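You operate a simulated robot arm through the tools that you are given. There is no shell and no other tool. Be economical: measure what you need, move in short steps, check, and stop when the job is done.

The job below is to be done with a simulated two-armed robot. You get a single attempt, and the scene is never put back.

JOB
Switch on, test the lamps, pick recipe 4 and start the pumps.
Fine: main switch on first; hold the lamp test key down for at least two seconds; key switch to run before the green start button.

The check looks at the end state, three seconds after you hand in, the way a careful person would. Anything else that was tipped, shoved, dropped, spilled or broken makes it a failure.

ROBOT AND FRAMES
Two 7-joint arms with two-finger parallel grippers on one trunk, on a base that drives. Base frame: it is fixed to the floor where the robot stands at the start and does not move with it; the origin is under the middle of the robot, x ahead of it, y to its left, z up. Lengths are in mm, angles in rad, forces in N, time in s.
The left shoulder is at the start at [60, 189, 803], the right one opposite. With the tool pointing down near the work surface each hand reaches from about 100 to 580 mm from the robot's upright axis, wherever it stands, measured 20 degrees to its own side. Places, roughly: cabinet latch [600, -400, 600]; desk emergency stop [700, -700, 1100]; desk screen [900, -400, 1100]; green start button [700, -500, 1100]; key switch [700, -500, 1100]; lamp test key [700, -400, 1100]; main switch [800, 0, 600]; recipe key [800, -300, 1100]. Payload 3.43 kg a hand.
Tool frame (each hand has its own): the origin (TCP) lies between the finger pads and is the grasp point; the fingertips stand 30 mm ahead of it; z points along the fingers, y is the line along which they close. The gripper opens to 94 mm. The fingers are 28 mm wide and 10 mm thick; the gripper's body (50 by 96 mm) begins 55 mm behind the TCP.
Orientation is that of the tool frame in the base frame, as a unit quaternion [w, x, y, z]. With the fingers straight down and closing along the base's y, the tool's x points along the base's -x, its y along +y and its z along -z.

CONTROLS
- The arms move only by the tool nudge_tool. It takes "left_series", "right_series" or both (then of equal length, played together; a hand with none holds still); each is a list of rows, each a list of 7 numbers: the shift along the tool's x, y, z in units of 250 mm (1.0 is 250 mm), then the turn, a rotation vector about the tool's x, y, z in units of 60 degrees (1.0 is 60 degrees), then the closure, from 0 (fully open) to 1 (shut). In form: [[dx, dy, dz, wx, wy, wz, gripper], ...]. A call has 1 to 8 rows; each row is the pose to reach, as a shift and turn from the pose commanded when the call began, along the tool's axes at that moment. A call with a number of a shift or a turn outside -1 to 1 is refused whole. Each row takes 0.2 s and may step no farther than 50 mm and 0.15 rad from the row before; otherwise, or with a gripper value out of range, the whole call is refused. A pose out of reach is approached as far as the arm can. The call stops where the force on the tool passes 90 N (or 10 N more than at its start, if that is more) or the arm is blocked; 0.2 s more then pass. Each finger travels about 153 mm/s and halts on what it meets, pressing with about 20 N; the grip force reading is that of the motor and also rises with nothing between the fingers. The clock runs only during rows and for 0.2 s after the last one: add rows that repeat a pose to give the fingers time. It gives the time, the measured TCP pose, the force on the tool (base axes), the opening and the grip force at its end, in the units of the frame above (readings bear some noise), with the torque about the TCP (base axes, N m) and any sound that the robot's microphone picked up.
- Cameras (640 x 400 px; columns grow to the right, rows downward): "scene" is now at [13, -18.9, 1349.5]; the picture's right is [-0.26, -0.96, 0.00], its down [-0.76, 0.21, -0.61] and it looks along [0.59, -0.16, -0.79] (base axes); focal length 290 px, centre (320, 200). "left" rides on the left gripper at [76, -14, -102] in its tool frame; the picture's right is [0.18, 0.98, 0.00], its down [-0.75, 0.14, -0.64] and it looks along [-0.63, 0.12, 0.77] (tool axes); focal length 243 px, centre (320, 200). "right" rides on the right gripper at [76, 14, -103] in its tool frame; the picture's right is [-0.18, 0.98, 0.00], its down [-0.75, -0.14, -0.64] and it looks along [-0.63, -0.12, 0.77] (tool axes); focal length 243 px, centre (320, 200). There is no depth. A picture from a camera that has moved, and an enlarged one, comes with that camera's place and axes in the base frame and with its lens.
- capture(camera): a new picture of that camera. It takes no simulated time.
- move_column(by): slides the trunk up (or, below 0, down) by that many mm; the arms and the scene camera ride with it, the base frame stays. It gives what a move gives, with no picture.
- steer(legs): drives the robot by 1 to 6 legs, each [ahead, left, turn to the left] in mm, mm and rad, along the robot's own axes; the way and the turn of a leg run together, so that a leg with both is an arc; at most 1500 mm and 3.142 rad a leg. The arms and the cameras ride along, it lands a little off, and it stops where it bumps. It gives what a move gives.
- head_to(pan, tilt): turns the head with the scene camera to pan (to the left, within 1.501 rad either way) and tilt (down, from -0.506 to 1.204), counted from straight ahead of the robot. It gives what a move gives.
- zoom(camera, box): a new picture of the part [left, top, right, bottom] of that camera's present view, enlarged. It takes no simulated time.
- close_job(): hands the job in; it is judged then, once.

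Work in short steps. Places have to be worked out from the pictures, the camera data and where the tool is seen: move nearer, look again, correct. Check each grasp and each placing, and mend what went wrong. You have 120 turns and 108 pictures in all, those below and enlarged ones among them. Open the grippers and draw the arms clear of the work before you hand the job in, unless the task says otherwise; then end with one line.

The tools are called after "Request:" as name(argument=value, ...) on one line, values as JSON. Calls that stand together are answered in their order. nudge_tool: Moves the arms, as the interface text tells. Its arguments: {"type":"object","properties":{"left_series":{"type":"array","items":{"type":"array","items":{"type":"number"}}},"right_series":{"type":"array","items":{"type":"array","items":{"type":"number"}}}},"required":[]} The other tools are called the same way: move_column (by) slides the trunk up or down; steer (legs) drives the base; head_to (pan, tilt) turns the head that bears the scene camera; capture (camera) takes a picture; zoom (camera, box) takes an enlarged picture of a part of a camera's view; close_job () hands the job in.

At the start:

```text
time_s: 0.0
left_position: [511.0, 184.3, 774.9]
left_orientation: [0.0, 0.0, 1.0, 0.0]
left_ft_force: [0.0, -0.5, 0.0]
left_torque: [0.02, 0.02, 0.01]
left_grip_width: 94.0
left_finger_force: 0.0
right_position: [326.6, -123.1, 828.3]
right_orientation: [0.0, 0.0, 1.0, 0.0]
right_ft_force: [0.0, -0.1, -0.9]
right_torque: [0.02, 0.0, 0.0]
right_grip_width: 94.1
right_finger_force: 0.0
trunk travel left (down, up): [-475.0, 515.0]
robot x, y, heading: [-5.9, -5.2, 0.001]
head pan, tilt: [-0.269, 0.913]
```

scene: 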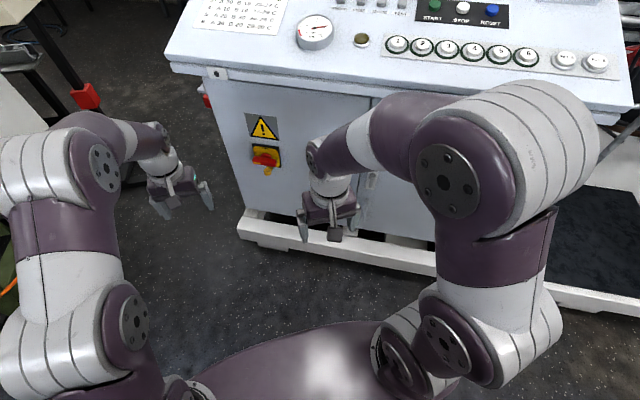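
right: 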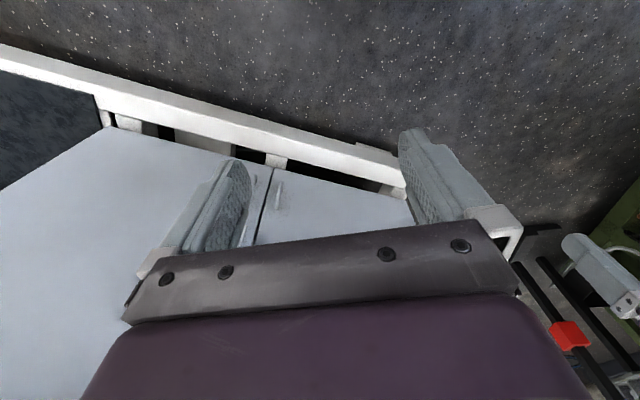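
left: 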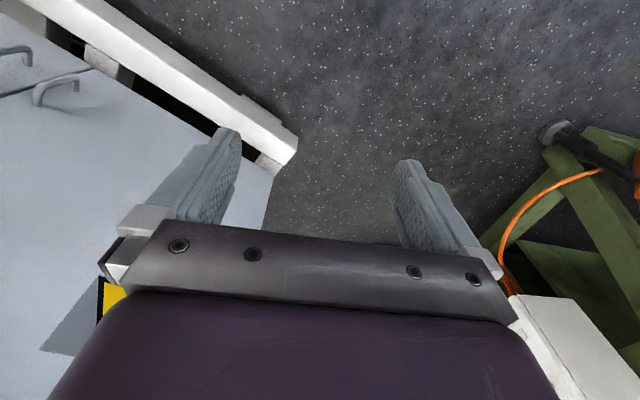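

The console stands ahead and is a bit turned. I raise the head to see the desk panel.

Request:
head_to(pan=-0.4, tilt=0.45)

Request:
capture(camera="scene")

```text
time_s: 0.9
left_position: [511.1, 184.5, 774.7]
left_orientation: [-0.001, 0.0, 1.0, 0.0]
left_ft_force: [0.7, -0.8, -0.3]
left_torque: [-0.01, 0.01, 0.0]
left_grip_width: 94.0
left_finger_force: 0.1
right_position: [327.6, -123.4, 827.6]
right_orientation: [0.001, 0.0, 1.0, 0.0]
right_ft_force: [-0.2, -0.2, 0.1]
right_torque: [0.0, -0.03, 0.02]
right_grip_width: 94.0
right_finger_force: 0.2
trunk travel left (down, up): [-475.0, 515.0]
robot x, y, heading: [-0.2, -3.4, -0.004]
head pan, tilt: [-0.4, 0.45]
```

```text
104 pictures are left
camera scene: at [25.6, -34.8, 1388.8], right [-0.39, -0.92, 0.0], down [-0.4, 0.17, -0.9], along [0.83, -0.35, -0.44], focal length 290 px, centre (320, 200)
```

scene: 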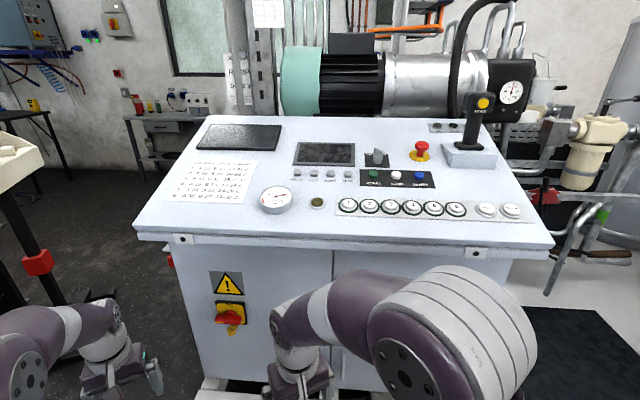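

Request:
zoom(camera="scene", box=[270, 130, 430, 230])

Request:
zoom(camera="scene", box=[400, 110, 560, 230])

Request:
zoom(camera="scene", box=[140, 110, 300, 210])

Request:
zoom(camera="scene", box=[180, 260, 270, 340])

```text
4.00 times, centred on (350, 180) of scene
camera zoom: at [25.6, -34.8, 1388.8], right [-0.39, -0.92, 0.0], down [-0.4, 0.17, -0.9], along [0.83, -0.35, -0.44], focal length 1162 px, centre (200, 280)
```

zoom: 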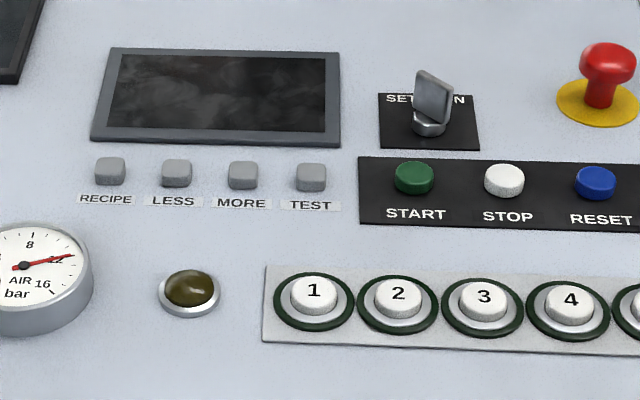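

```text
3.33 times, centred on (480, 170) of scene
camera zoom: at [25.6, -34.8, 1388.8], right [-0.39, -0.92, 0.0], down [-0.4, 0.17, -0.9], along [0.83, -0.35, -0.44], focal length 968 px, centre (-213, 300)
```

zoom: 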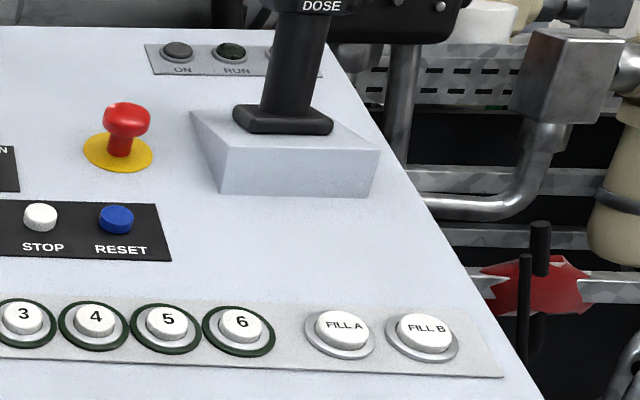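

```text
4.00 times, centred on (220, 160) of scene
camera zoom: at [25.6, -34.8, 1388.8], right [-0.39, -0.92, 0.0], down [-0.4, 0.17, -0.9], along [0.83, -0.35, -0.44], focal length 1162 px, centre (720, 360)
```

zoom: 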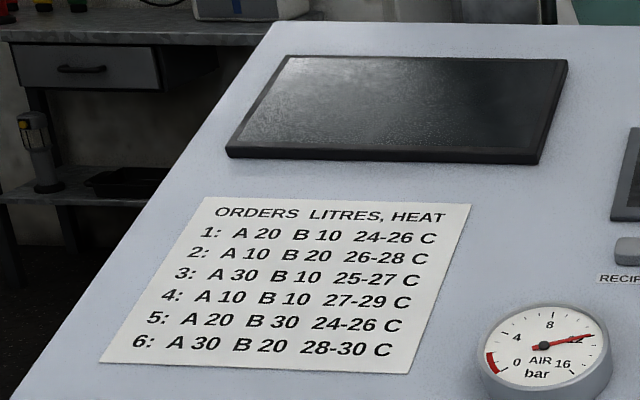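

```text
5.00 times, centred on (225, 300) of scene
camera zoom: at [25.6, -34.8, 1388.8], right [-0.39, -0.92, 0.0], down [-0.4, 0.17, -0.9], along [0.83, -0.35, -0.44], focal length 1452 px, centre (795, -300)
```

zoom: 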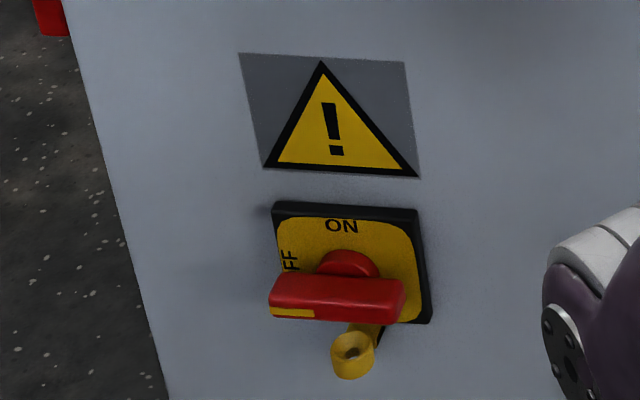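

Desk front edge runs roughly from [683,123] to [303,-673], so the console is yawed about -0.45. I pull the left hand back and turn the robot to face it.

Request:
nudge_tool(left_series=[[0.2, 0, 0, 0, 0, 0, 0], [0.4, 0, 0, 0, 0, 0, 0], [0.5, 0, 0, 0, 0, 0, 0]])

Request:
steer(legs=[[0, 0, -0.446]])

Request:
head_to(pan=0, tilt=0.6)

Request:
capture(camera="scene")

```text
time_s: 1.7
left_position: [383.6, 184.2, 776.0]
left_orientation: [0.001, 0.0, 1.0, 0.0]
left_ft_force: [-0.2, -0.1, 0.3]
left_torque: [0.0, -0.01, 0.0]
left_grip_width: 94.2
left_finger_force: 0.1
right_position: [326.2, -124.6, 828.6]
right_orientation: [0.0, -0.001, 1.0, 0.0]
right_ft_force: [-0.2, 0.0, 0.1]
right_torque: [-0.03, 0.0, -0.03]
right_grip_width: 94.1
right_finger_force: 0.1
trunk travel left (down, up): [-475.0, 515.0]
robot x, y, heading: [2.0, -1.8, 0.002]
head pan, tilt: [-0.4, 0.45]
```

```text
time_s: 3.4
left_position: [425.7, -1.6, 775.3]
left_orientation: [0.0, 0.223, 0.975, 0.001]
left_ft_force: [-0.1, 0.9, 0.2]
left_torque: [0.02, 0.04, 0.0]
left_grip_width: 94.1
left_finger_force: 0.0
right_position: [239.7, -254.0, 827.6]
right_orientation: [0.001, 0.224, 0.975, 0.0]
right_ft_force: [1.0, 0.0, 0.2]
right_torque: [0.0, 0.01, 0.01]
right_grip_width: 93.8
right_finger_force: 0.0
trunk travel left (down, up): [-475.0, 515.0]
robot x, y, heading: [1.8, -3.2, -0.453]
head pan, tilt: [-0.4, 0.45]
```

```text
time_s: 4.3
left_position: [425.8, -2.6, 776.4]
left_orientation: [0.0, 0.225, 0.974, 0.0]
left_ft_force: [-0.2, 0.4, 0.1]
left_torque: [-0.02, -0.01, -0.01]
left_grip_width: 94.1
left_finger_force: 0.1
right_position: [240.2, -253.8, 827.6]
right_orientation: [0.0, 0.224, 0.975, 0.0]
right_ft_force: [0.4, 0.5, -0.3]
right_torque: [-0.02, -0.03, 0.01]
right_grip_width: 94.1
right_finger_force: 0.1
trunk travel left (down, up): [-475.0, 515.0]
robot x, y, heading: [2.9, -0.2, -0.454]
head pan, tilt: [0.0, 0.6]
```

```text
99 pictures are left
camera scene: at [26.4, -11.6, 1375.3], right [-0.44, -0.9, 0.0], down [-0.51, 0.25, -0.83], along [0.74, -0.36, -0.56], focal length 290 px, centre (320, 200)
```

scene: 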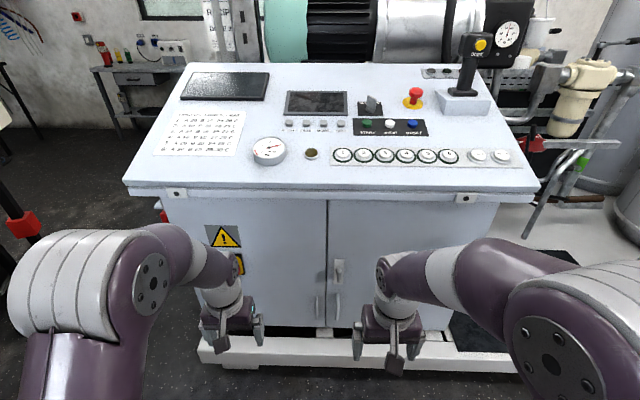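

Aligned to within about 0.03 rad. I lower the trunk by 150 for working the main switch and for a second view to triangulate.

Request:
move_column(by=-150)

Request:
capture(camera="scene")

Request:
capture(camera="left")

```text
time_s: 6.0
left_position: [427.3, -2.1, 624.8]
left_orientation: [0.0, 0.224, 0.975, -0.001]
left_ft_force: [0.7, 0.0, -0.1]
left_torque: [-0.01, -0.02, 0.04]
left_grip_width: 94.0
left_finger_force: 0.1
right_position: [239.9, -253.7, 678.2]
right_orientation: [0.001, 0.224, 0.974, -0.001]
right_ft_force: [-1.0, -0.4, 0.2]
right_torque: [0.01, -0.03, 0.01]
right_grip_width: 94.0
right_finger_force: 0.0
trunk travel left (down, up): [-325.0, 665.0]
robot x, y, heading: [3.3, 1.0, -0.452]
head pan, tilt: [0.0, 0.6]
```

```text
98 pictures are left
camera scene: at [26.3, -11.5, 1225.3], right [-0.44, -0.9, 0.0], down [-0.51, 0.25, -0.83], along [0.74, -0.36, -0.56], focal length 290 px, centre (320, 200)
```

scene: 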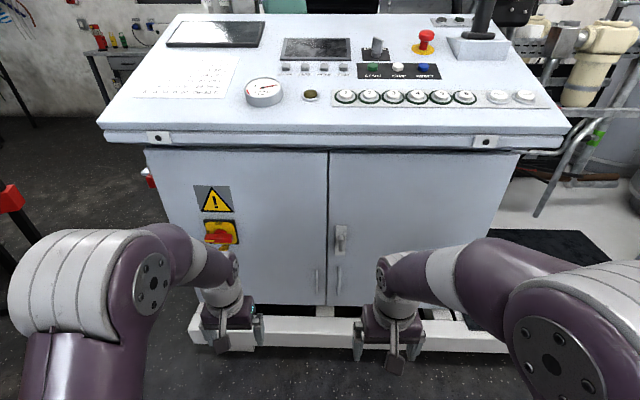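

```text
97 pictures are left
camera left: at [351.4, 18.2, 729.7], right [0.26, 0.96, 0.0], down [0.74, -0.2, 0.64], along [0.62, -0.17, -0.77], focal length 243 px, centre (320, 200)
```

left: 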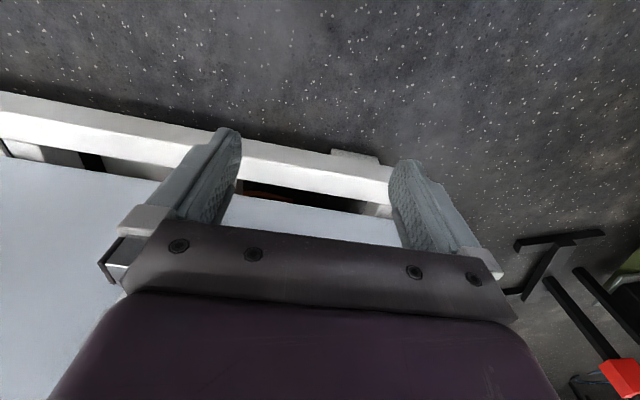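

START triangulates to about [741,-519,1080], main switch about [808,-18,594], console yaw about -0.5. I now pitch the left hand to point forward while moving it leftwards toward the switch.

Request:
nudge_tool(left_series=[[0, 0.08, 0, 0, -0.125, 0, 0], [0, 0.16, 0, 0, -0.25, 0, 0], [0, 0.24, 0, 0, -0.375, 0, 0], [0, 0.32, 0, 0, -0.5, 0, 0], [0, 0.36, 0, 0, -0.625, 0, 0], [0, 0.4, 0, 0, -0.75, 0, 0]])

Request:
nudge_tool(left_series=[[0, 0.05, 0, 0, -0.125, 0, 0], [0, 0.1, 0, 0, -0.25, 0, 0], [0, 0.15, 0, 0, -0.375, 0, 0], [0, 0.2, 0, 0, -0.5, 0, 0], [0, 0.25, 0, 0, -0.625, 0, 0], [0, 0.27, 0, 0, -0.75, 0, 0]])

Request:
capture(camera="scene")

Request:
capture(camera="left")

```text
time_s: 7.4
left_position: [469.7, 87.8, 625.7]
left_orientation: [0.373, 0.206, 0.901, -0.087]
left_ft_force: [-0.2, -0.2, 0.5]
left_torque: [-0.02, 0.01, -0.03]
left_grip_width: 94.0
left_finger_force: 0.1
left hand out of reach, approached as far as the arm can: row 4, 5
right_position: [238.8, -253.6, 677.0]
right_orientation: [0.0, 0.225, 0.974, 0.0]
right_ft_force: [0.6, -0.2, 0.1]
right_torque: [0.01, 0.03, -0.02]
right_grip_width: 93.8
right_finger_force: 0.0
trunk travel left (down, up): [-325.0, 665.0]
robot x, y, heading: [0.6, -0.2, -0.455]
head pan, tilt: [0.0, 0.6]
```

```text
time_s: 8.8
left_position: [635.5, 108.4, 693.3]
left_orientation: [0.665, 0.155, 0.716, -0.144]
left_ft_force: [0.0, -0.1, 0.3]
left_torque: [-0.02, 0.04, 0.0]
left_grip_width: 94.2
left_finger_force: 0.0
left hand out of reach, approached as far as the arm can: row 3, 4, 5, 6
right_position: [240.0, -253.8, 677.5]
right_orientation: [0.0, 0.224, 0.975, 0.0]
right_ft_force: [0.5, -0.2, 0.1]
right_torque: [0.0, 0.03, 0.01]
right_grip_width: 93.8
right_finger_force: 0.0
trunk travel left (down, up): [-325.0, 665.0]
robot x, y, heading: [-3.1, 1.3, -0.451]
head pan, tilt: [0.0, 0.6]
```

```text
96 pictures are left
camera scene: at [26.9, -11.3, 1225.2], right [-0.44, -0.9, 0.0], down [-0.51, 0.25, -0.82], along [0.74, -0.36, -0.57], focal length 290 px, centre (320, 200)
```

scene: 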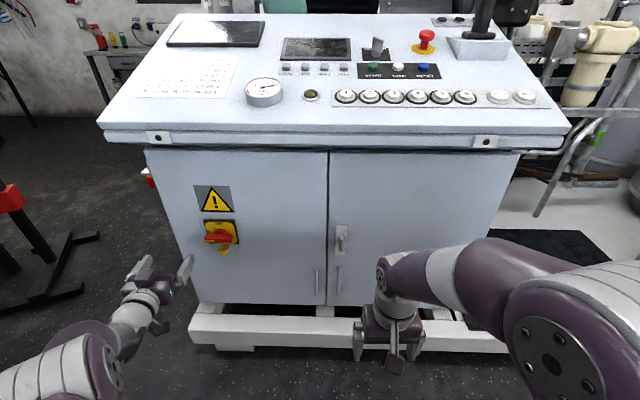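

```text
95 pictures are left
camera left: at [531.0, 141.1, 626.0], right [0.39, 0.9, -0.18], down [-0.47, 0.37, 0.8], along [0.79, -0.23, 0.57], focal length 243 px, centre (320, 200)
```

left: 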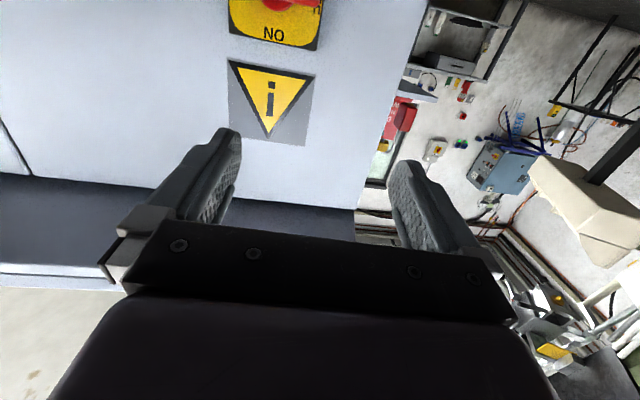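

The near pose was too folded to reach. I push the hand forward along its tool axis and read what it does.

Request:
nudge_tool(left_series=[[0, 0, 0.15, 0, 0, 0, 0], [0, 0, 0.3, 0, 0, 0, 0], [0, 0, 0.4, 0, 0, 0, 0], [0, 0, 0.4, 0, 0, 0, 0]])

```text
time_s: 9.8
left_position: [725.4, 67.7, 685.4]
left_orientation: [0.665, 0.156, 0.716, -0.144]
left_ft_force: [-0.4, -0.6, 1.1]
left_torque: [0.01, 0.01, 0.02]
left_grip_width: 93.9
left_finger_force: 0.1
right_position: [239.7, -253.0, 678.1]
right_orientation: [-0.001, 0.224, 0.975, 0.001]
right_ft_force: [-0.1, -0.2, -0.2]
right_torque: [0.01, 0.02, 0.0]
right_grip_width: 94.1
right_finger_force: 0.0
trunk travel left (down, up): [-325.0, 665.0]
robot x, y, heading: [-1.8, -1.2, -0.451]
head pan, tilt: [0.0, 0.6]
```

Commanded poses follow reached ones, good. I align yaw/pitch with the cabinet normal and lower to the switch height, then look.

Request:
nudge_tool(left_series=[[0.12, -0.05, -0.05, 0.035, -0.035, 0, 0], [0.24, -0.1, -0.1, 0.069, -0.07, 0, 0], [0.36, -0.14, -0.12, 0.069, -0.07, 0, 0], [0.36, -0.14, -0.12, 0.069, -0.07, 0, 0]])

Request:
capture(camera="left")

Request:
capture(camera="scene")

```text
time_s: 10.8
left_position: [704.5, 42.8, 606.7]
left_orientation: [0.684, 0.174, 0.687, -0.175]
left_ft_force: [-0.2, -0.2, 0.5]
left_torque: [0.01, 0.01, 0.0]
left_grip_width: 93.9
left_finger_force: 0.1
left hand out of reach, approached as far as the arm can: row 2, 3, 4
right_position: [239.5, -255.0, 677.9]
right_orientation: [0.0, 0.224, 0.975, 0.0]
right_ft_force: [-0.5, 0.6, 0.4]
right_torque: [-0.03, -0.02, -0.02]
right_grip_width: 93.6
right_finger_force: 0.0
trunk travel left (down, up): [-325.0, 665.0]
robot x, y, heading: [-1.0, -1.2, -0.453]
head pan, tilt: [0.0, 0.6]
```

```text
94 pictures are left
camera left: at [606.9, 80.1, 531.7], right [0.47, 0.86, -0.19], down [-0.49, 0.43, 0.76], along [0.73, -0.26, 0.63], focal length 243 px, centre (320, 200)
```

left: 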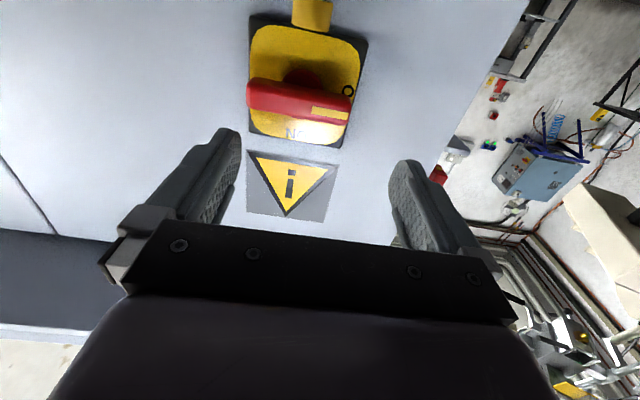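

```text
93 pictures are left
camera scene: at [26.5, -11.5, 1225.3], right [-0.44, -0.9, 0.0], down [-0.51, 0.25, -0.82], along [0.74, -0.36, -0.57], focal length 290 px, centre (320, 200)
```

scene: 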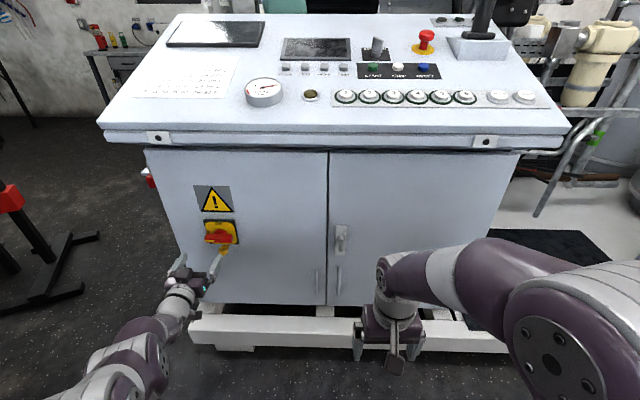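

Request:
zoom(camera="scene", box=[180, 180, 260, 280])

Request:
zoom(camera="left", box=[220, 0, 380, 160])

```text
4.00 times, centred on (220, 230) of scene
camera zoom: at [26.5, -11.5, 1225.3], right [-0.44, -0.9, 0.0], down [-0.51, 0.25, -0.82], along [0.74, -0.36, -0.57], focal length 1162 px, centre (720, 80)
```

zoom: 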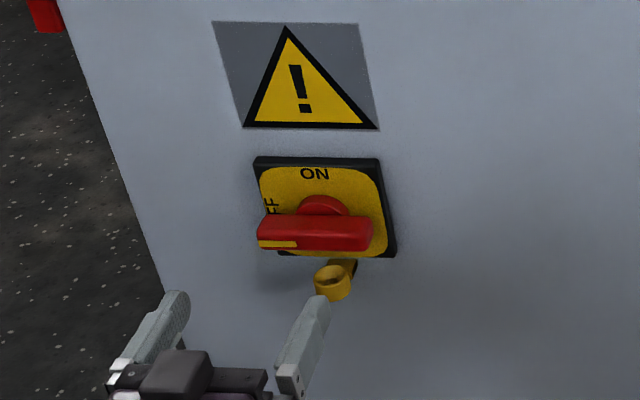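

```text
2.50 times, centred on (300, 80) of left
camera zoom: at [606.9, 80.1, 531.7], right [0.47, 0.86, -0.19], down [-0.49, 0.43, 0.76], along [0.73, -0.26, 0.63], focal length 606 px, centre (370, 500)
```

zoom: 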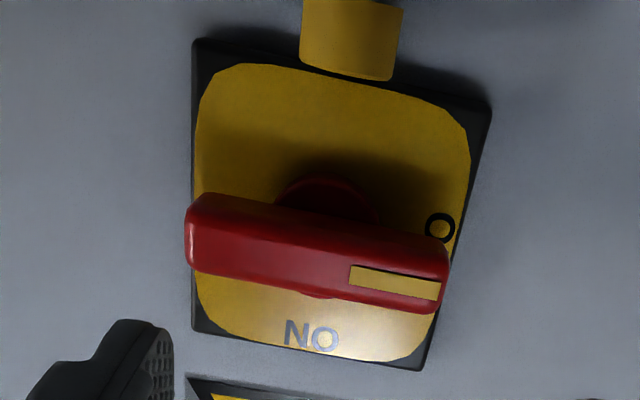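

Handle centre at about [790,-25,600]. I roll the tool by -90° so that the fingers close vertically, with the opening reduced to about 42 mm to stay clear of the hasp below.

Request:
nudge_tool(left_series=[[0, 0, 0, 0, 0, -0.14, 0.55], [0, 0, 0, 0, 0, -0.28, 0.55], [0, 0, 0, 0, 0, -0.42, 0.55], [0, 0, 0, 0, 0, -0.56, 0.55], [0, 0, 0, 0, 0, -0.7, 0.55], [0, 0, 0, 0, 0, -0.84, 0.55], [0, 0, 0, 0, 0, -0.98, 0.55]])

Request:
nudge_tool(left_series=[[0, 0, 0, 0, 0, -0.14, 0.55], [0, 0, 0, 0, 0, -0.28, 0.55], [0, 0, 0, 0, 0, -0.42, 0.55], [0, 0, 0, 0, 0, -0.52, 0.55]])

Request:
capture(camera="left")

```text
time_s: 12.4
left_position: [703.1, 43.2, 606.5]
left_orientation: [0.509, -0.185, 0.683, -0.49]
left_ft_force: [0.0, 0.3, 1.0]
left_torque: [-0.01, 0.0, -0.02]
left_grip_width: 42.3
left_finger_force: 0.0
right_position: [239.0, -254.9, 678.0]
right_orientation: [0.001, 0.225, 0.974, 0.0]
right_ft_force: [-1.1, -0.4, -0.5]
right_torque: [-0.01, -0.03, 0.0]
right_grip_width: 93.6
right_finger_force: 0.0
trunk travel left (down, up): [-325.0, 665.0]
robot x, y, heading: [0.1, -0.9, -0.457]
head pan, tilt: [0.0, 0.6]
```

```text
time_s: 13.4
left_position: [704.8, 42.8, 605.9]
left_orientation: [0.36, -0.363, 0.608, -0.607]
left_ft_force: [-0.3, -0.7, -0.3]
left_torque: [0.01, -0.01, 0.01]
left_grip_width: 42.3
left_finger_force: 0.0
right_position: [239.4, -254.2, 678.0]
right_orientation: [0.0, 0.224, 0.975, 0.001]
right_ft_force: [-0.3, -0.1, -0.5]
right_torque: [-0.02, -0.02, -0.04]
right_grip_width: 94.1
right_finger_force: 0.0
trunk travel left (down, up): [-325.0, 665.0]
robot x, y, heading: [-0.1, -0.3, -0.445]
head pan, tilt: [0.0, 0.6]
```

```text
90 pictures are left
camera left: at [578.5, 25.3, 622.3], right [-0.09, -0.16, -0.98], down [-0.2, 0.97, -0.14], along [0.97, 0.19, -0.12], focal length 243 px, centre (320, 200)
```

left: 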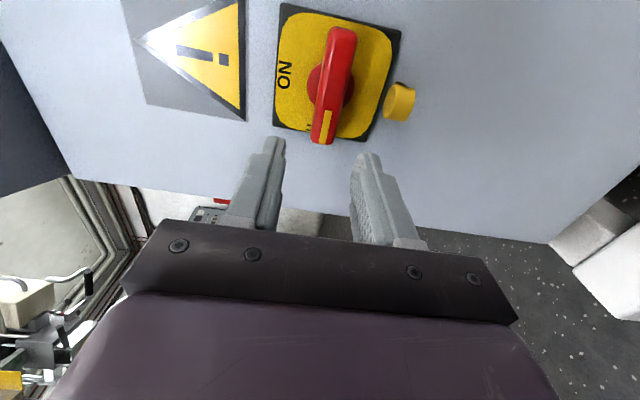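

The view confirms the handle at about [790,-27,600]. I shift right 20, down 6 and advance 70, then check.

Request:
nudge_tool(left_series=[[0.04, 0.012, 0.0, 0, 0, 0, 0.55], [0.08, 0.024, 0.0, 0, 0, 0, 0.55], [0.08, 0.024, 0.1, 0, 0, 0, 0.55], [0.08, 0.024, 0.2, 0, 0, 0, 0.55], [0.08, 0.024, 0.28, 0, 0, 0, 0.55]])

Request:
capture(camera="left")

Request:
zoom(camera="scene", box=[180, 180, 260, 280])

```text
time_s: 14.6
left_position: [756.3, -9.7, 600.6]
left_orientation: [0.36, -0.362, 0.608, -0.608]
left_ft_force: [0.3, 0.3, 0.2]
left_torque: [0.01, -0.03, -0.03]
left_grip_width: 42.6
left_finger_force: 0.0
left hand out of reach, approached as far as the arm can: row 2
right_position: [239.6, -253.1, 678.0]
right_orientation: [0.0, 0.224, 0.975, 0.0]
right_ft_force: [0.0, 0.2, 0.8]
right_torque: [-0.01, 0.0, 0.0]
right_grip_width: 93.9
right_finger_force: 0.0
trunk travel left (down, up): [-325.0, 665.0]
robot x, y, heading: [-0.0, 1.9, -0.451]
head pan, tilt: [0.0, 0.6]
```

```text
89 pictures are left
camera left: at [629.6, -26.5, 616.4], right [-0.09, -0.16, -0.98], down [-0.2, 0.97, -0.14], along [0.98, 0.19, -0.12], focal length 243 px, centre (320, 200)
```

left: 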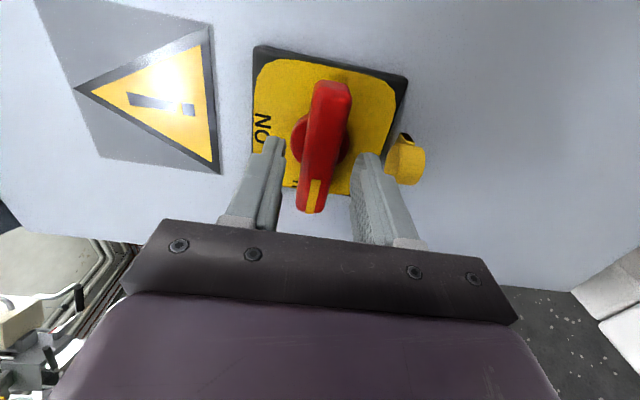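

```text
4.00 times, centred on (220, 230) of scene
camera zoom: at [26.6, -11.5, 1225.3], right [-0.44, -0.9, 0.0], down [-0.51, 0.25, -0.82], along [0.74, -0.36, -0.57], focal length 1162 px, centre (720, 80)
```

zoom: 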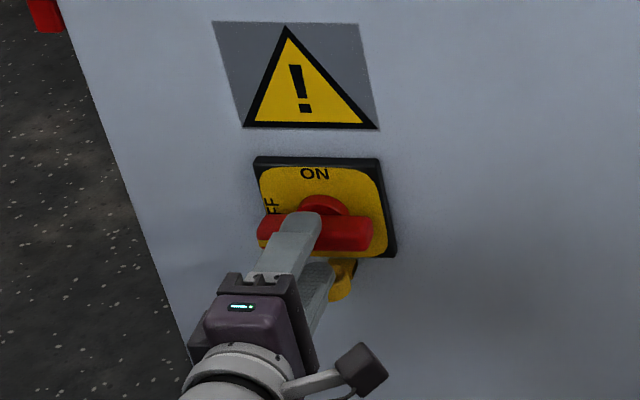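

Centred on the handle. I advance 20 mm more and close.

Request:
nudge_tool(left_series=[[0, 0, 0.04, 0, 0, 0, 0.55], [0, 0, 0.08, 0, 0, 0, 0.55], [0, 0, 0.08, 0, 0, 0, 0.75], [0, 0, 0.08, 0, 0, 0, 0.9], [0, 0, 0.08, 0, 0, 0, 1.0], [0, 0, 0.08, 0, 0, 0, 1.0]])

Request:
capture(camera="left")

```text
time_s: 16.0
left_position: [774.7, -18.0, 599.1]
left_orientation: [0.36, -0.362, 0.609, -0.608]
left_ft_force: [2.1, -1.0, -0.5]
left_torque: [0.14, -0.24, -0.09]
left_grip_width: 21.7
left_finger_force: 45.1
right_position: [240.1, -254.2, 677.4]
right_orientation: [-0.001, 0.225, 0.974, 0.0]
right_ft_force: [0.5, 0.0, 0.1]
right_torque: [0.0, -0.03, 0.0]
right_grip_width: 93.9
right_finger_force: 0.0
trunk travel left (down, up): [-325.0, 665.0]
robot x, y, heading: [0.5, 2.8, -0.447]
head pan, tilt: [0.0, 0.6]
```

```text
87 pictures are left
camera left: at [647.3, -36.1, 616.1], right [-0.09, -0.16, -0.98], down [-0.2, 0.97, -0.14], along [0.98, 0.19, -0.12], focal length 243 px, centre (320, 200)
```

left: 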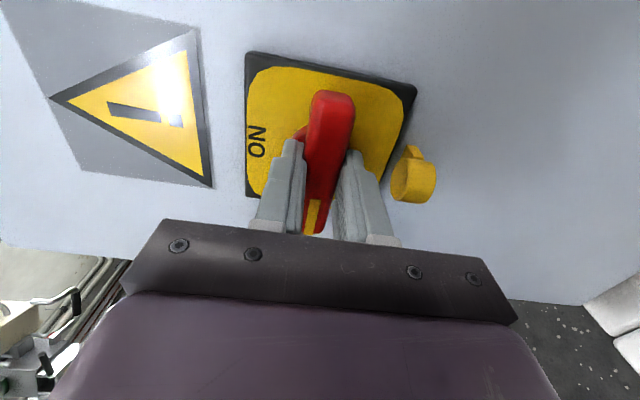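

Gripped at 21.7 mm. I twist clockwise (+z), first 57°.

Request:
nudge_tool(left_series=[[0, 0, 0, 0, 0, 0.136, 1], [0, 0, 0, 0, 0, 0.272, 1], [0, 0, 0, 0, 0, 0.408, 1], [0, 0, 0, 0, 0, 0.544, 1], [0, 0, 0, 0, 0, 0.68, 1], [0, 0, 0, 0, 0, 0.816, 1], [0, 0, 0, 0, 0, 0.95, 1]])

Request:
capture(camera="left")

```text
time_s: 17.6
left_position: [774.4, -18.3, 597.7]
left_orientation: [0.606, -0.028, 0.708, -0.361]
left_ft_force: [-2.5, 0.2, -6.1]
left_torque: [0.73, 1.48, 0.33]
left_grip_width: 22.0
left_finger_force: 45.1
right_position: [240.6, -252.7, 679.0]
right_orientation: [-0.001, 0.224, 0.975, 0.0]
right_ft_force: [-0.3, 0.2, 0.3]
right_torque: [-0.03, 0.02, 0.01]
right_grip_width: 94.2
right_finger_force: 0.1
trunk travel left (down, up): [-325.0, 665.0]
robot x, y, heading: [0.2, -1.1, -0.454]
head pan, tilt: [0.0, 0.6]
```

```text
86 pictures are left
camera left: at [658.5, -15.1, 543.9], right [0.34, 0.64, -0.69], down [-0.31, 0.77, 0.56], along [0.89, 0.02, 0.46], focal length 243 px, centre (320, 200)
```

left: 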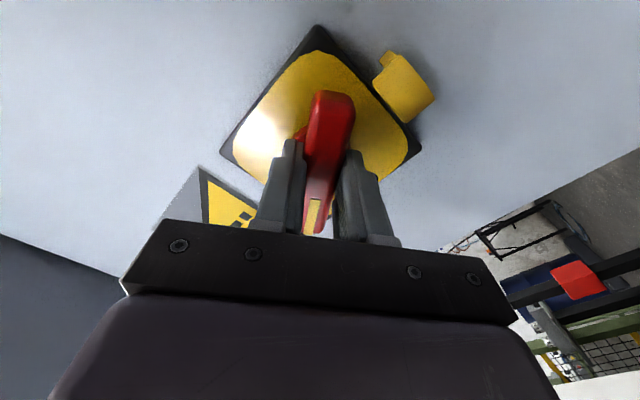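

The handle follows. I finish the remaining 33° plus a touch, watching for the click.

Request:
nudge_tool(left_series=[[0, 0, 0, 0, 0, 0.136, 1], [0, 0, 0, 0, 0, 0.272, 1], [0, 0, 0, 0, 0, 0.408, 1], [0, 0, 0, 0, 0, 0.54, 1], [0, 0, 0, 0, 0, 0.59, 1], [0, 0, 0, 0, 0, 0.59, 1]])

Request:
zoom(camera="scene", box=[180, 180, 260, 280])

Request:
capture(camera="scene")

```text
time_s: 19.0
left_position: [775.1, -15.9, 598.7]
left_orientation: [0.688, 0.187, 0.683, -0.16]
left_ft_force: [-1.3, 10.6, -13.8]
left_torque: [-1.19, 0.74, 1.3]
left_grip_width: 22.8
left_finger_force: 45.1
right_position: [240.6, -252.6, 677.5]
right_orientation: [-0.001, 0.224, 0.975, 0.0]
right_ft_force: [0.4, -0.7, -0.7]
right_torque: [-0.01, 0.02, 0.01]
right_grip_width: 94.1
right_finger_force: 0.2
trunk travel left (down, up): [-325.0, 665.0]
robot x, y, heading: [0.9, 2.1, -0.453]
head pan, tilt: [0.0, 0.6]
```

```text
4.00 times, centred on (220, 230) of scene
camera zoom: at [28.5, -10.2, 1225.2], right [-0.44, -0.9, 0.0], down [-0.51, 0.25, -0.82], along [0.74, -0.36, -0.57], focal length 1162 px, centre (720, 80)
```

zoom: 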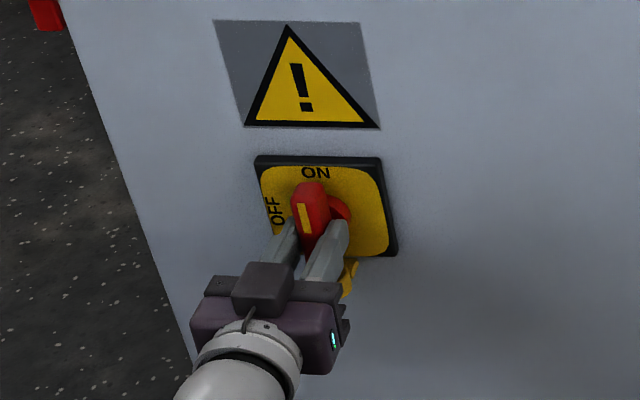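

```text
84 pictures are left
camera scene: at [28.5, -10.2, 1225.2], right [-0.44, -0.9, 0.0], down [-0.51, 0.25, -0.82], along [0.74, -0.36, -0.57], focal length 290 px, centre (320, 200)
```

scene: 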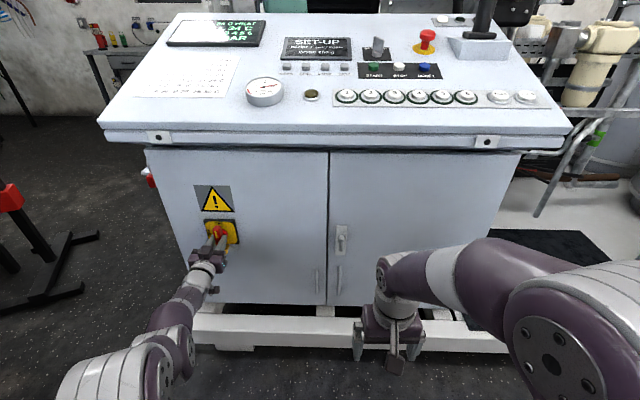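

The screens lit up: power is on. I open and retreat.

Request:
nudge_tool(left_series=[[0, 0, 0, 0, 0, 0, 0.6], [0, 0, 0, 0, 0, 0, 0.6], [0, 0, -0.12, 0, 0, 0, 0.6], [0, 0, -0.24, 0, 0, 0, 0.6], [0, 0, -0.32, 0, 0, 0, 0.6]])

Request:
zoom(camera="scene", box=[160, 0, 360, 125])

Request:
zoom(camera="scene", box=[180, 180, 260, 280])

```text
time_s: 20.2
left_position: [703.2, 20.6, 599.2]
left_orientation: [0.688, 0.188, 0.682, -0.161]
left_ft_force: [0.0, 0.6, -0.2]
left_torque: [0.0, 0.02, -0.02]
left_grip_width: 37.5
left_finger_force: 0.1
right_position: [239.6, -252.6, 678.1]
right_orientation: [0.0, 0.225, 0.974, 0.0]
right_ft_force: [0.5, -0.1, 0.1]
right_torque: [0.02, -0.02, 0.01]
right_grip_width: 94.1
right_finger_force: 0.1
trunk travel left (down, up): [-325.0, 665.0]
robot x, y, heading: [-1.8, 1.2, -0.454]
head pan, tilt: [0.0, 0.6]
```

```text
3.20 times, centred on (260, 62) of scene
camera zoom: at [26.4, -11.5, 1225.3], right [-0.44, -0.9, 0.0], down [-0.51, 0.25, -0.83], along [0.74, -0.36, -0.56], focal length 930 px, centre (512, 640)
```

zoom: 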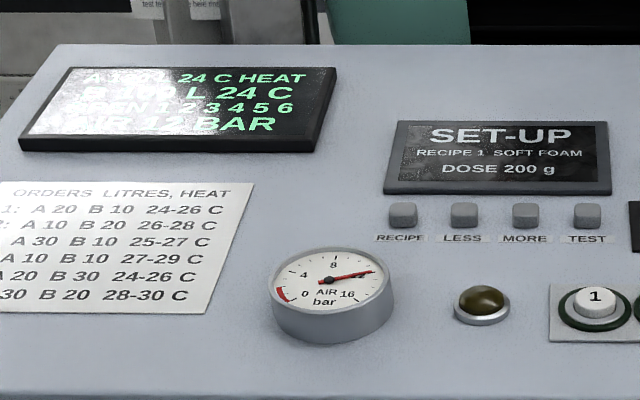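

```text
4.00 times, centred on (220, 230) of scene
camera zoom: at [26.4, -11.5, 1225.3], right [-0.44, -0.9, 0.0], down [-0.51, 0.25, -0.83], along [0.74, -0.36, -0.56], focal length 1162 px, centre (720, 80)
```

zoom: 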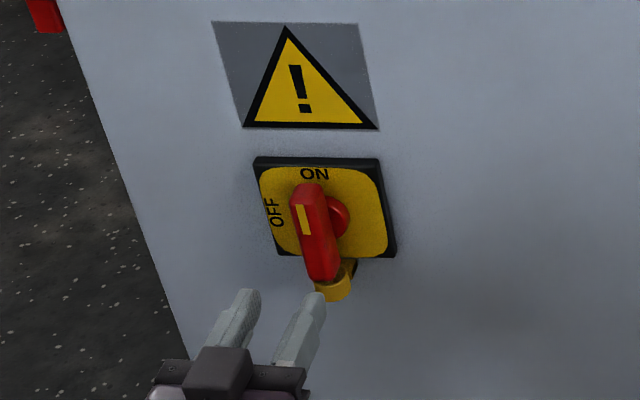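

Handle points to ON; the display shows SET-UP, recipe 1. I back off, raise the trunk above desk height, and look at the panel.

Request:
steer(legs=[[-220, 0, 0], [0, 150, -0.047]])

Request:
move_column(by=580)

Request:
head_to(pan=-0.2, tilt=0.75)

Request:
capture(camera="scene")

```text
time_s: 22.9
left_position: [576.1, 215.4, 599.4]
left_orientation: [0.684, 0.205, 0.677, -0.178]
left_ft_force: [0.4, 0.2, -0.7]
left_torque: [0.02, 0.03, 0.03]
left_grip_width: 37.7
left_finger_force: 0.1
right_position: [98.8, -35.0, 678.5]
right_orientation: [0.001, 0.247, 0.969, 0.0]
right_ft_force: [-0.1, -0.5, -0.9]
right_torque: [-0.01, 0.0, 0.0]
right_grip_width: 94.1
right_finger_force: 0.0
trunk travel left (down, up): [-325.0, 665.0]
robot x, y, heading: [-133.5, 228.4, -0.496]
head pan, tilt: [0.0, 0.6]
```

```text
refused: 580 is not a number from -400 to 400
```

```text
time_s: 23.6
left_position: [575.2, 216.2, 599.6]
left_orientation: [0.684, 0.205, 0.677, -0.177]
left_ft_force: [0.5, 0.3, -0.7]
left_torque: [0.01, 0.0, 0.0]
left_grip_width: 37.8
left_finger_force: 0.1
right_position: [98.4, -34.7, 677.9]
right_orientation: [0.001, 0.248, 0.969, -0.001]
right_ft_force: [-0.1, -0.5, 0.7]
right_torque: [0.03, 0.03, -0.01]
right_grip_width: 93.9
right_finger_force: 0.0
trunk travel left (down, up): [-325.0, 665.0]
robot x, y, heading: [-131.2, 227.4, -0.5]
head pan, tilt: [-0.201, 0.75]
```

```text
81 pictures are left
camera scene: at [-116.9, 206.4, 1212.5], right [-0.64, -0.76, 0.0], down [-0.52, 0.44, -0.73], along [0.56, -0.47, -0.68], focal length 290 px, centre (320, 200)
```

scene: 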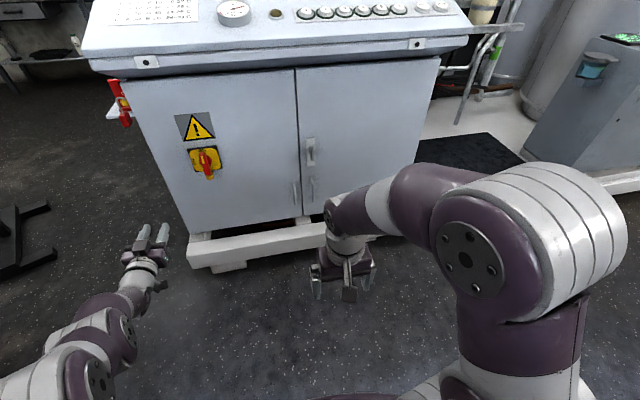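

Backed off fine. I raise the trunk in two steps.

Request:
move_column(by=400)

Request:
move_column(by=180)

Request:
nudge_tool(left_series=[[-0.1, 0, 0, 0, 0.125, 0, 0.6], [-0.2, 0, 0, 0, 0.25, 0, 0.6], [-0.3, 0, 0, 0, 0.375, 0, 0.6], [-0.3, 0, -0.1, 0, 0.5, 0, 0.6], [-0.3, 0, -0.2, 0, 0.625, 0, 0.6], [-0.3, 0, -0.3, 0, 0.75, 0, 0.6]])

Request:
nudge_tool(left_series=[[0, 0, 0, 0, 0.125, 0, 1], [0, 0, 0, 0, 0.25, 0, 1], [0, 0, 0, 0, 0.375, 0, 1], [0, 0, 0, 0, 0.5, 0, 1], [0, 0, 0, 0, 0.625, 0, 1], [0, 0, 0, 0, 0.75, 0, 1]])

Request:
capture(camera="scene")

```text
time_s: 27.5
left_position: [576.0, 217.2, 998.6]
left_orientation: [0.684, 0.205, 0.677, -0.177]
left_ft_force: [1.1, -1.3, -0.2]
left_torque: [-0.04, 0.04, -0.01]
left_grip_width: 37.5
left_finger_force: 0.1
right_position: [99.4, -35.2, 1077.9]
right_orientation: [0.001, 0.247, 0.969, 0.0]
right_ft_force: [0.1, 0.2, 0.4]
right_torque: [0.0, -0.05, -0.01]
right_grip_width: 94.0
right_finger_force: 0.1
trunk travel left (down, up): [-725.0, 265.0]
robot x, y, heading: [-126.6, 233.6, -0.501]
head pan, tilt: [-0.201, 0.75]
```

```text
time_s: 29.5
left_position: [576.3, 216.7, 1180.5]
left_orientation: [0.684, 0.205, 0.677, -0.178]
left_ft_force: [-0.1, -0.4, 0.3]
left_torque: [0.01, -0.03, 0.0]
left_grip_width: 37.5
left_finger_force: 0.1
right_position: [100.0, -34.2, 1258.4]
right_orientation: [0.0, 0.247, 0.969, 0.001]
right_ft_force: [0.0, -0.7, 0.6]
right_torque: [0.0, 0.01, 0.02]
right_grip_width: 93.6
right_finger_force: 0.0
trunk travel left (down, up): [-905.0, 85.0]
robot x, y, heading: [-126.7, 230.9, -0.502]
head pan, tilt: [-0.201, 0.75]
```

```text
time_s: 30.9
left_position: [508.4, 253.4, 1254.6]
left_orientation: [0.373, 0.257, 0.887, -0.086]
left_ft_force: [0.2, -0.1, -0.9]
left_torque: [-0.02, -0.02, -0.01]
left_grip_width: 37.4
left_finger_force: 0.1
right_position: [99.1, -34.7, 1259.1]
right_orientation: [0.0, 0.247, 0.969, 0.0]
right_ft_force: [0.7, 0.4, 0.3]
right_torque: [-0.04, 0.01, 0.03]
right_grip_width: 93.9
right_finger_force: 0.0
trunk travel left (down, up): [-905.0, 85.0]
robot x, y, heading: [-122.7, 230.0, -0.504]
head pan, tilt: [-0.201, 0.75]
```

```text
time_s: 32.3
left_position: [491.6, 258.4, 1234.2]
left_orientation: [0.024, 0.271, 0.962, 0.015]
left_ft_force: [-0.6, 1.0, -0.6]
left_torque: [-0.02, 0.02, 0.02]
left_grip_width: 0.1
left_finger_force: 19.9
left hand out of reach, approached as far as the arm can: row 6
right_position: [99.5, -35.3, 1257.7]
right_orientation: [0.0, 0.247, 0.969, 0.0]
right_ft_force: [-0.2, 0.0, 0.0]
right_torque: [0.02, -0.02, 0.02]
right_grip_width: 93.8
right_finger_force: 0.0
trunk travel left (down, up): [-905.0, 85.0]
robot x, y, heading: [-128.3, 235.0, -0.501]
head pan, tilt: [-0.201, 0.75]
```

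```text
80 pictures are left
camera scene: at [-116.0, 206.2, 1792.4], right [-0.64, -0.76, 0.0], down [-0.52, 0.44, -0.73], along [0.56, -0.47, -0.68], focal length 290 px, centre (320, 200)
```

scene: 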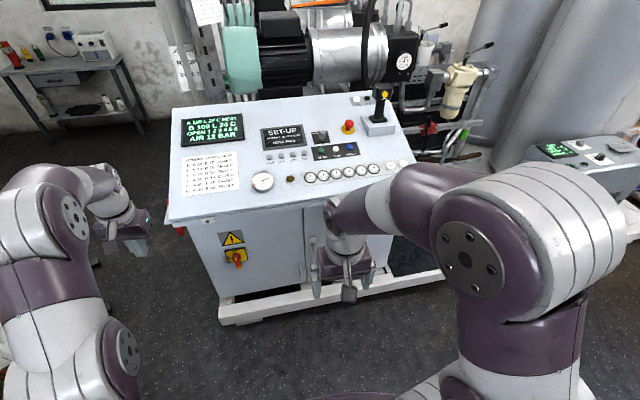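

Left hand still stretches far ahead, so I tuck it back 150 mm, then drive forward 400.

Request:
nudge_tool(left_series=[[0.18, 0, 0, 0, 0, 0, 1], [0.36, 0, 0, 0, 0, 0, 1], [0.54, 0, 0, 0, 0, 0, 1], [0.64, 0, -0.1, 0, 0, 0, 1]])

Request:
steer(legs=[[400, 0, 0]])

Request:
head_to(pan=-0.2, tilt=0.95)

Request:
capture(camera="scene")

```text
time_s: 33.3
left_position: [354.2, 340.5, 1262.6]
left_orientation: [0.006, 0.272, 0.962, 0.019]
left_ft_force: [-0.2, -0.2, 0.3]
left_torque: [0.02, 0.01, 0.01]
left_grip_width: 0.0
left_finger_force: 20.4
right_position: [97.8, -34.7, 1258.6]
right_orientation: [0.001, 0.248, 0.969, -0.001]
right_ft_force: [0.2, 1.4, -0.1]
right_torque: [0.01, -0.02, -0.03]
right_grip_width: 94.2
right_finger_force: 0.1
trunk travel left (down, up): [-905.0, 85.0]
robot x, y, heading: [-129.2, 229.8, -0.5]
head pan, tilt: [-0.201, 0.75]
```

```text
time_s: 35.8
left_position: [706.2, 150.8, 1263.7]
left_orientation: [0.005, 0.27, 0.963, 0.019]
left_ft_force: [0.5, -0.9, -0.5]
left_torque: [-0.02, 0.03, 0.02]
left_grip_width: 0.1
left_finger_force: 19.9
right_position: [451.3, -225.1, 1258.1]
right_orientation: [0.001, 0.246, 0.969, -0.001]
right_ft_force: [-0.4, 0.2, -0.2]
right_torque: [-0.01, -0.02, -0.01]
right_grip_width: 93.9
right_finger_force: 0.1
trunk travel left (down, up): [-905.0, 85.0]
robot x, y, heading: [224.2, 38.4, -0.495]
head pan, tilt: [-0.201, 0.75]
```

```text
time_s: 36.5
left_position: [708.5, 149.3, 1261.3]
left_orientation: [0.004, 0.27, 0.963, 0.019]
left_ft_force: [0.1, -0.3, 0.1]
left_torque: [0.01, -0.02, -0.06]
left_grip_width: 0.0
left_finger_force: 19.4
right_position: [452.6, -226.8, 1257.2]
right_orientation: [0.0, 0.246, 0.969, 0.0]
right_ft_force: [-0.7, 0.4, 0.0]
right_torque: [-0.03, 0.01, 0.01]
right_grip_width: 94.1
right_finger_force: 0.1
trunk travel left (down, up): [-905.0, 85.0]
robot x, y, heading: [225.2, 35.6, -0.499]
head pan, tilt: [-0.201, 0.949]
```

```text
79 pictures are left
camera scene: at [228.8, 20.3, 1776.9], right [-0.64, -0.77, 0.0], down [-0.62, 0.52, -0.58], along [0.45, -0.37, -0.81], focal length 290 px, centre (320, 200)
```

scene: 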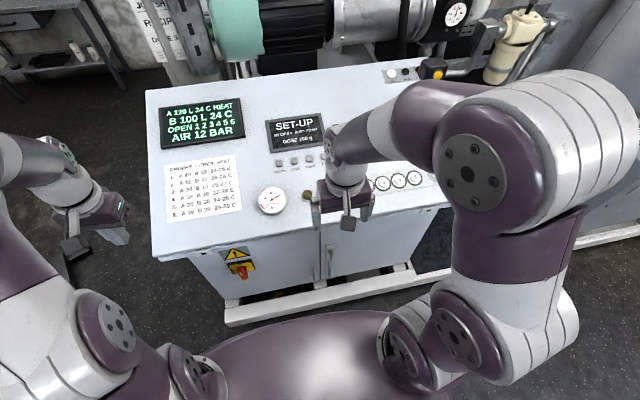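

I drive 90 mm more and tilt the right tool forward about 20° while raising it over the desk, then look through its camera.

Request:
steer(legs=[[90, 0, 0]])

Request:
nudge_tool(right_series=[[-0.1, 0, 0, 0, -0.08, 0, 1], [-0.25, 0, 0, 0, -0.16, 0, 1], [-0.4, 0, 0, 0, -0.25, 0, 1], [-0.5, 0, 0, 0, -0.34, 0, 1]])

Request:
capture(camera="right")

Request:
capture(camera="scene")

```text
time_s: 37.6
left_position: [786.0, 107.7, 1264.2]
left_orientation: [0.006, 0.27, 0.963, 0.019]
left_ft_force: [-0.3, -0.8, 1.1]
left_torque: [-0.03, 0.01, -0.02]
left_grip_width: 0.0
left_finger_force: 20.2
right_position: [529.4, -269.0, 1259.5]
right_orientation: [0.002, 0.246, 0.969, -0.002]
right_ft_force: [-0.8, 0.2, 0.1]
right_torque: [-0.01, -0.02, 0.0]
right_grip_width: 93.9
right_finger_force: 0.0
trunk travel left (down, up): [-905.0, 85.0]
robot x, y, heading: [299.1, -5.1, -0.495]
head pan, tilt: [-0.201, 0.949]
```

```text
time_s: 38.6
left_position: [787.2, 106.8, 1264.5]
left_orientation: [0.005, 0.27, 0.963, 0.019]
left_ft_force: [-0.2, -0.7, 0.0]
left_torque: [-0.01, -0.03, -0.01]
left_grip_width: 0.0
left_finger_force: 19.5
right_position: [642.1, -329.1, 1257.4]
right_orientation: [0.173, 0.243, 0.954, -0.044]
right_ft_force: [-0.1, 0.0, 0.7]
right_torque: [-0.01, -0.02, -0.02]
right_grip_width: 0.2
right_finger_force: 19.8
trunk travel left (down, up): [-905.0, 85.0]
robot x, y, heading: [304.1, -6.6, -0.499]
head pan, tilt: [-0.201, 0.949]
```

```text
78 pictures are left
camera right: at [554.6, -265.1, 1327.6], right [0.62, 0.78, 0.06], down [0.35, -0.35, 0.87], along [0.7, -0.51, -0.5], focal length 243 px, centre (320, 200)
```

right: 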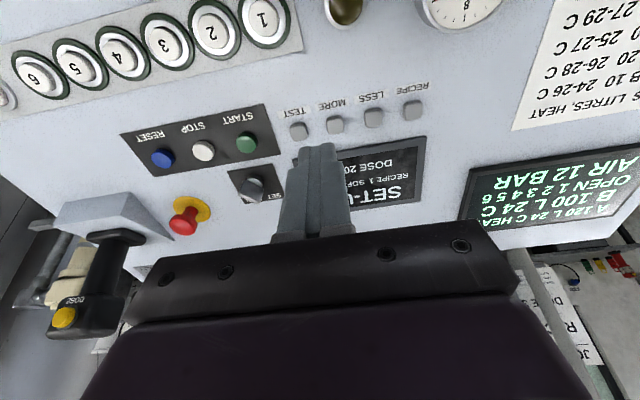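

```text
77 pictures are left
camera scene: at [307.1, -22.3, 1776.9], right [-0.64, -0.77, 0.0], down [-0.62, 0.52, -0.58], along [0.45, -0.37, -0.81], focal length 290 px, centre (320, 200)
```

scene: 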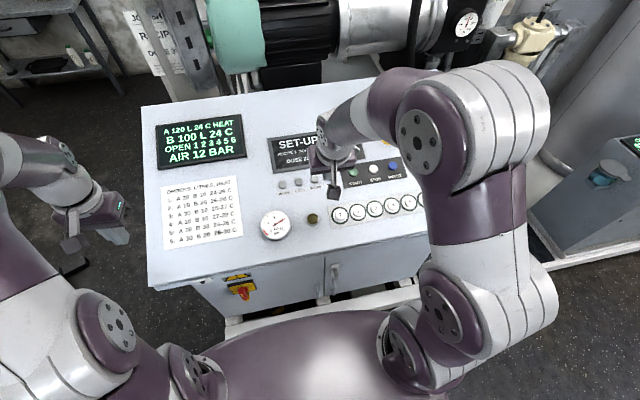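

I zoom both cameras to triangulate the keys.

Request:
zoom(camera="right", box=[130, 70, 450, 250])

Request:
zoom(camera="scene", box=[250, 130, 430, 240])

```text
2.00 times, centred on (290, 160) of right
camera zoom: at [554.6, -265.1, 1327.6], right [0.62, 0.78, 0.06], down [0.35, -0.35, 0.87], along [0.7, -0.51, -0.5], focal length 485 px, centre (380, 280)
```

zoom: 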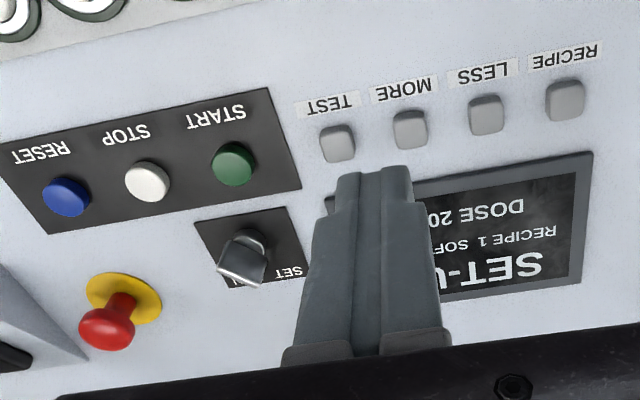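

```text
3.56 times, centred on (340, 185) of scene
camera zoom: at [307.1, -22.3, 1776.9], right [-0.64, -0.77, 0.0], down [-0.62, 0.52, -0.58], along [0.45, -0.37, -0.81], focal length 1033 px, centre (249, 253)
```

zoom: 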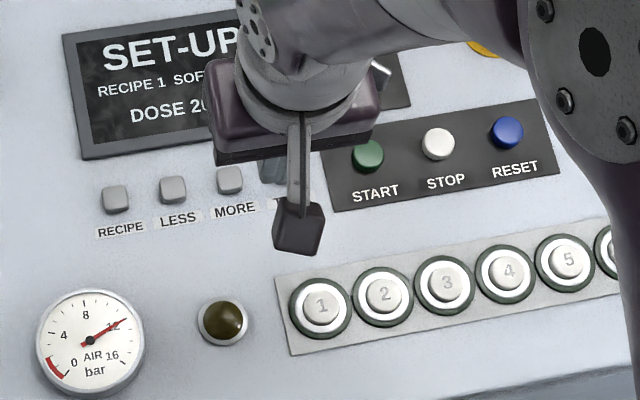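

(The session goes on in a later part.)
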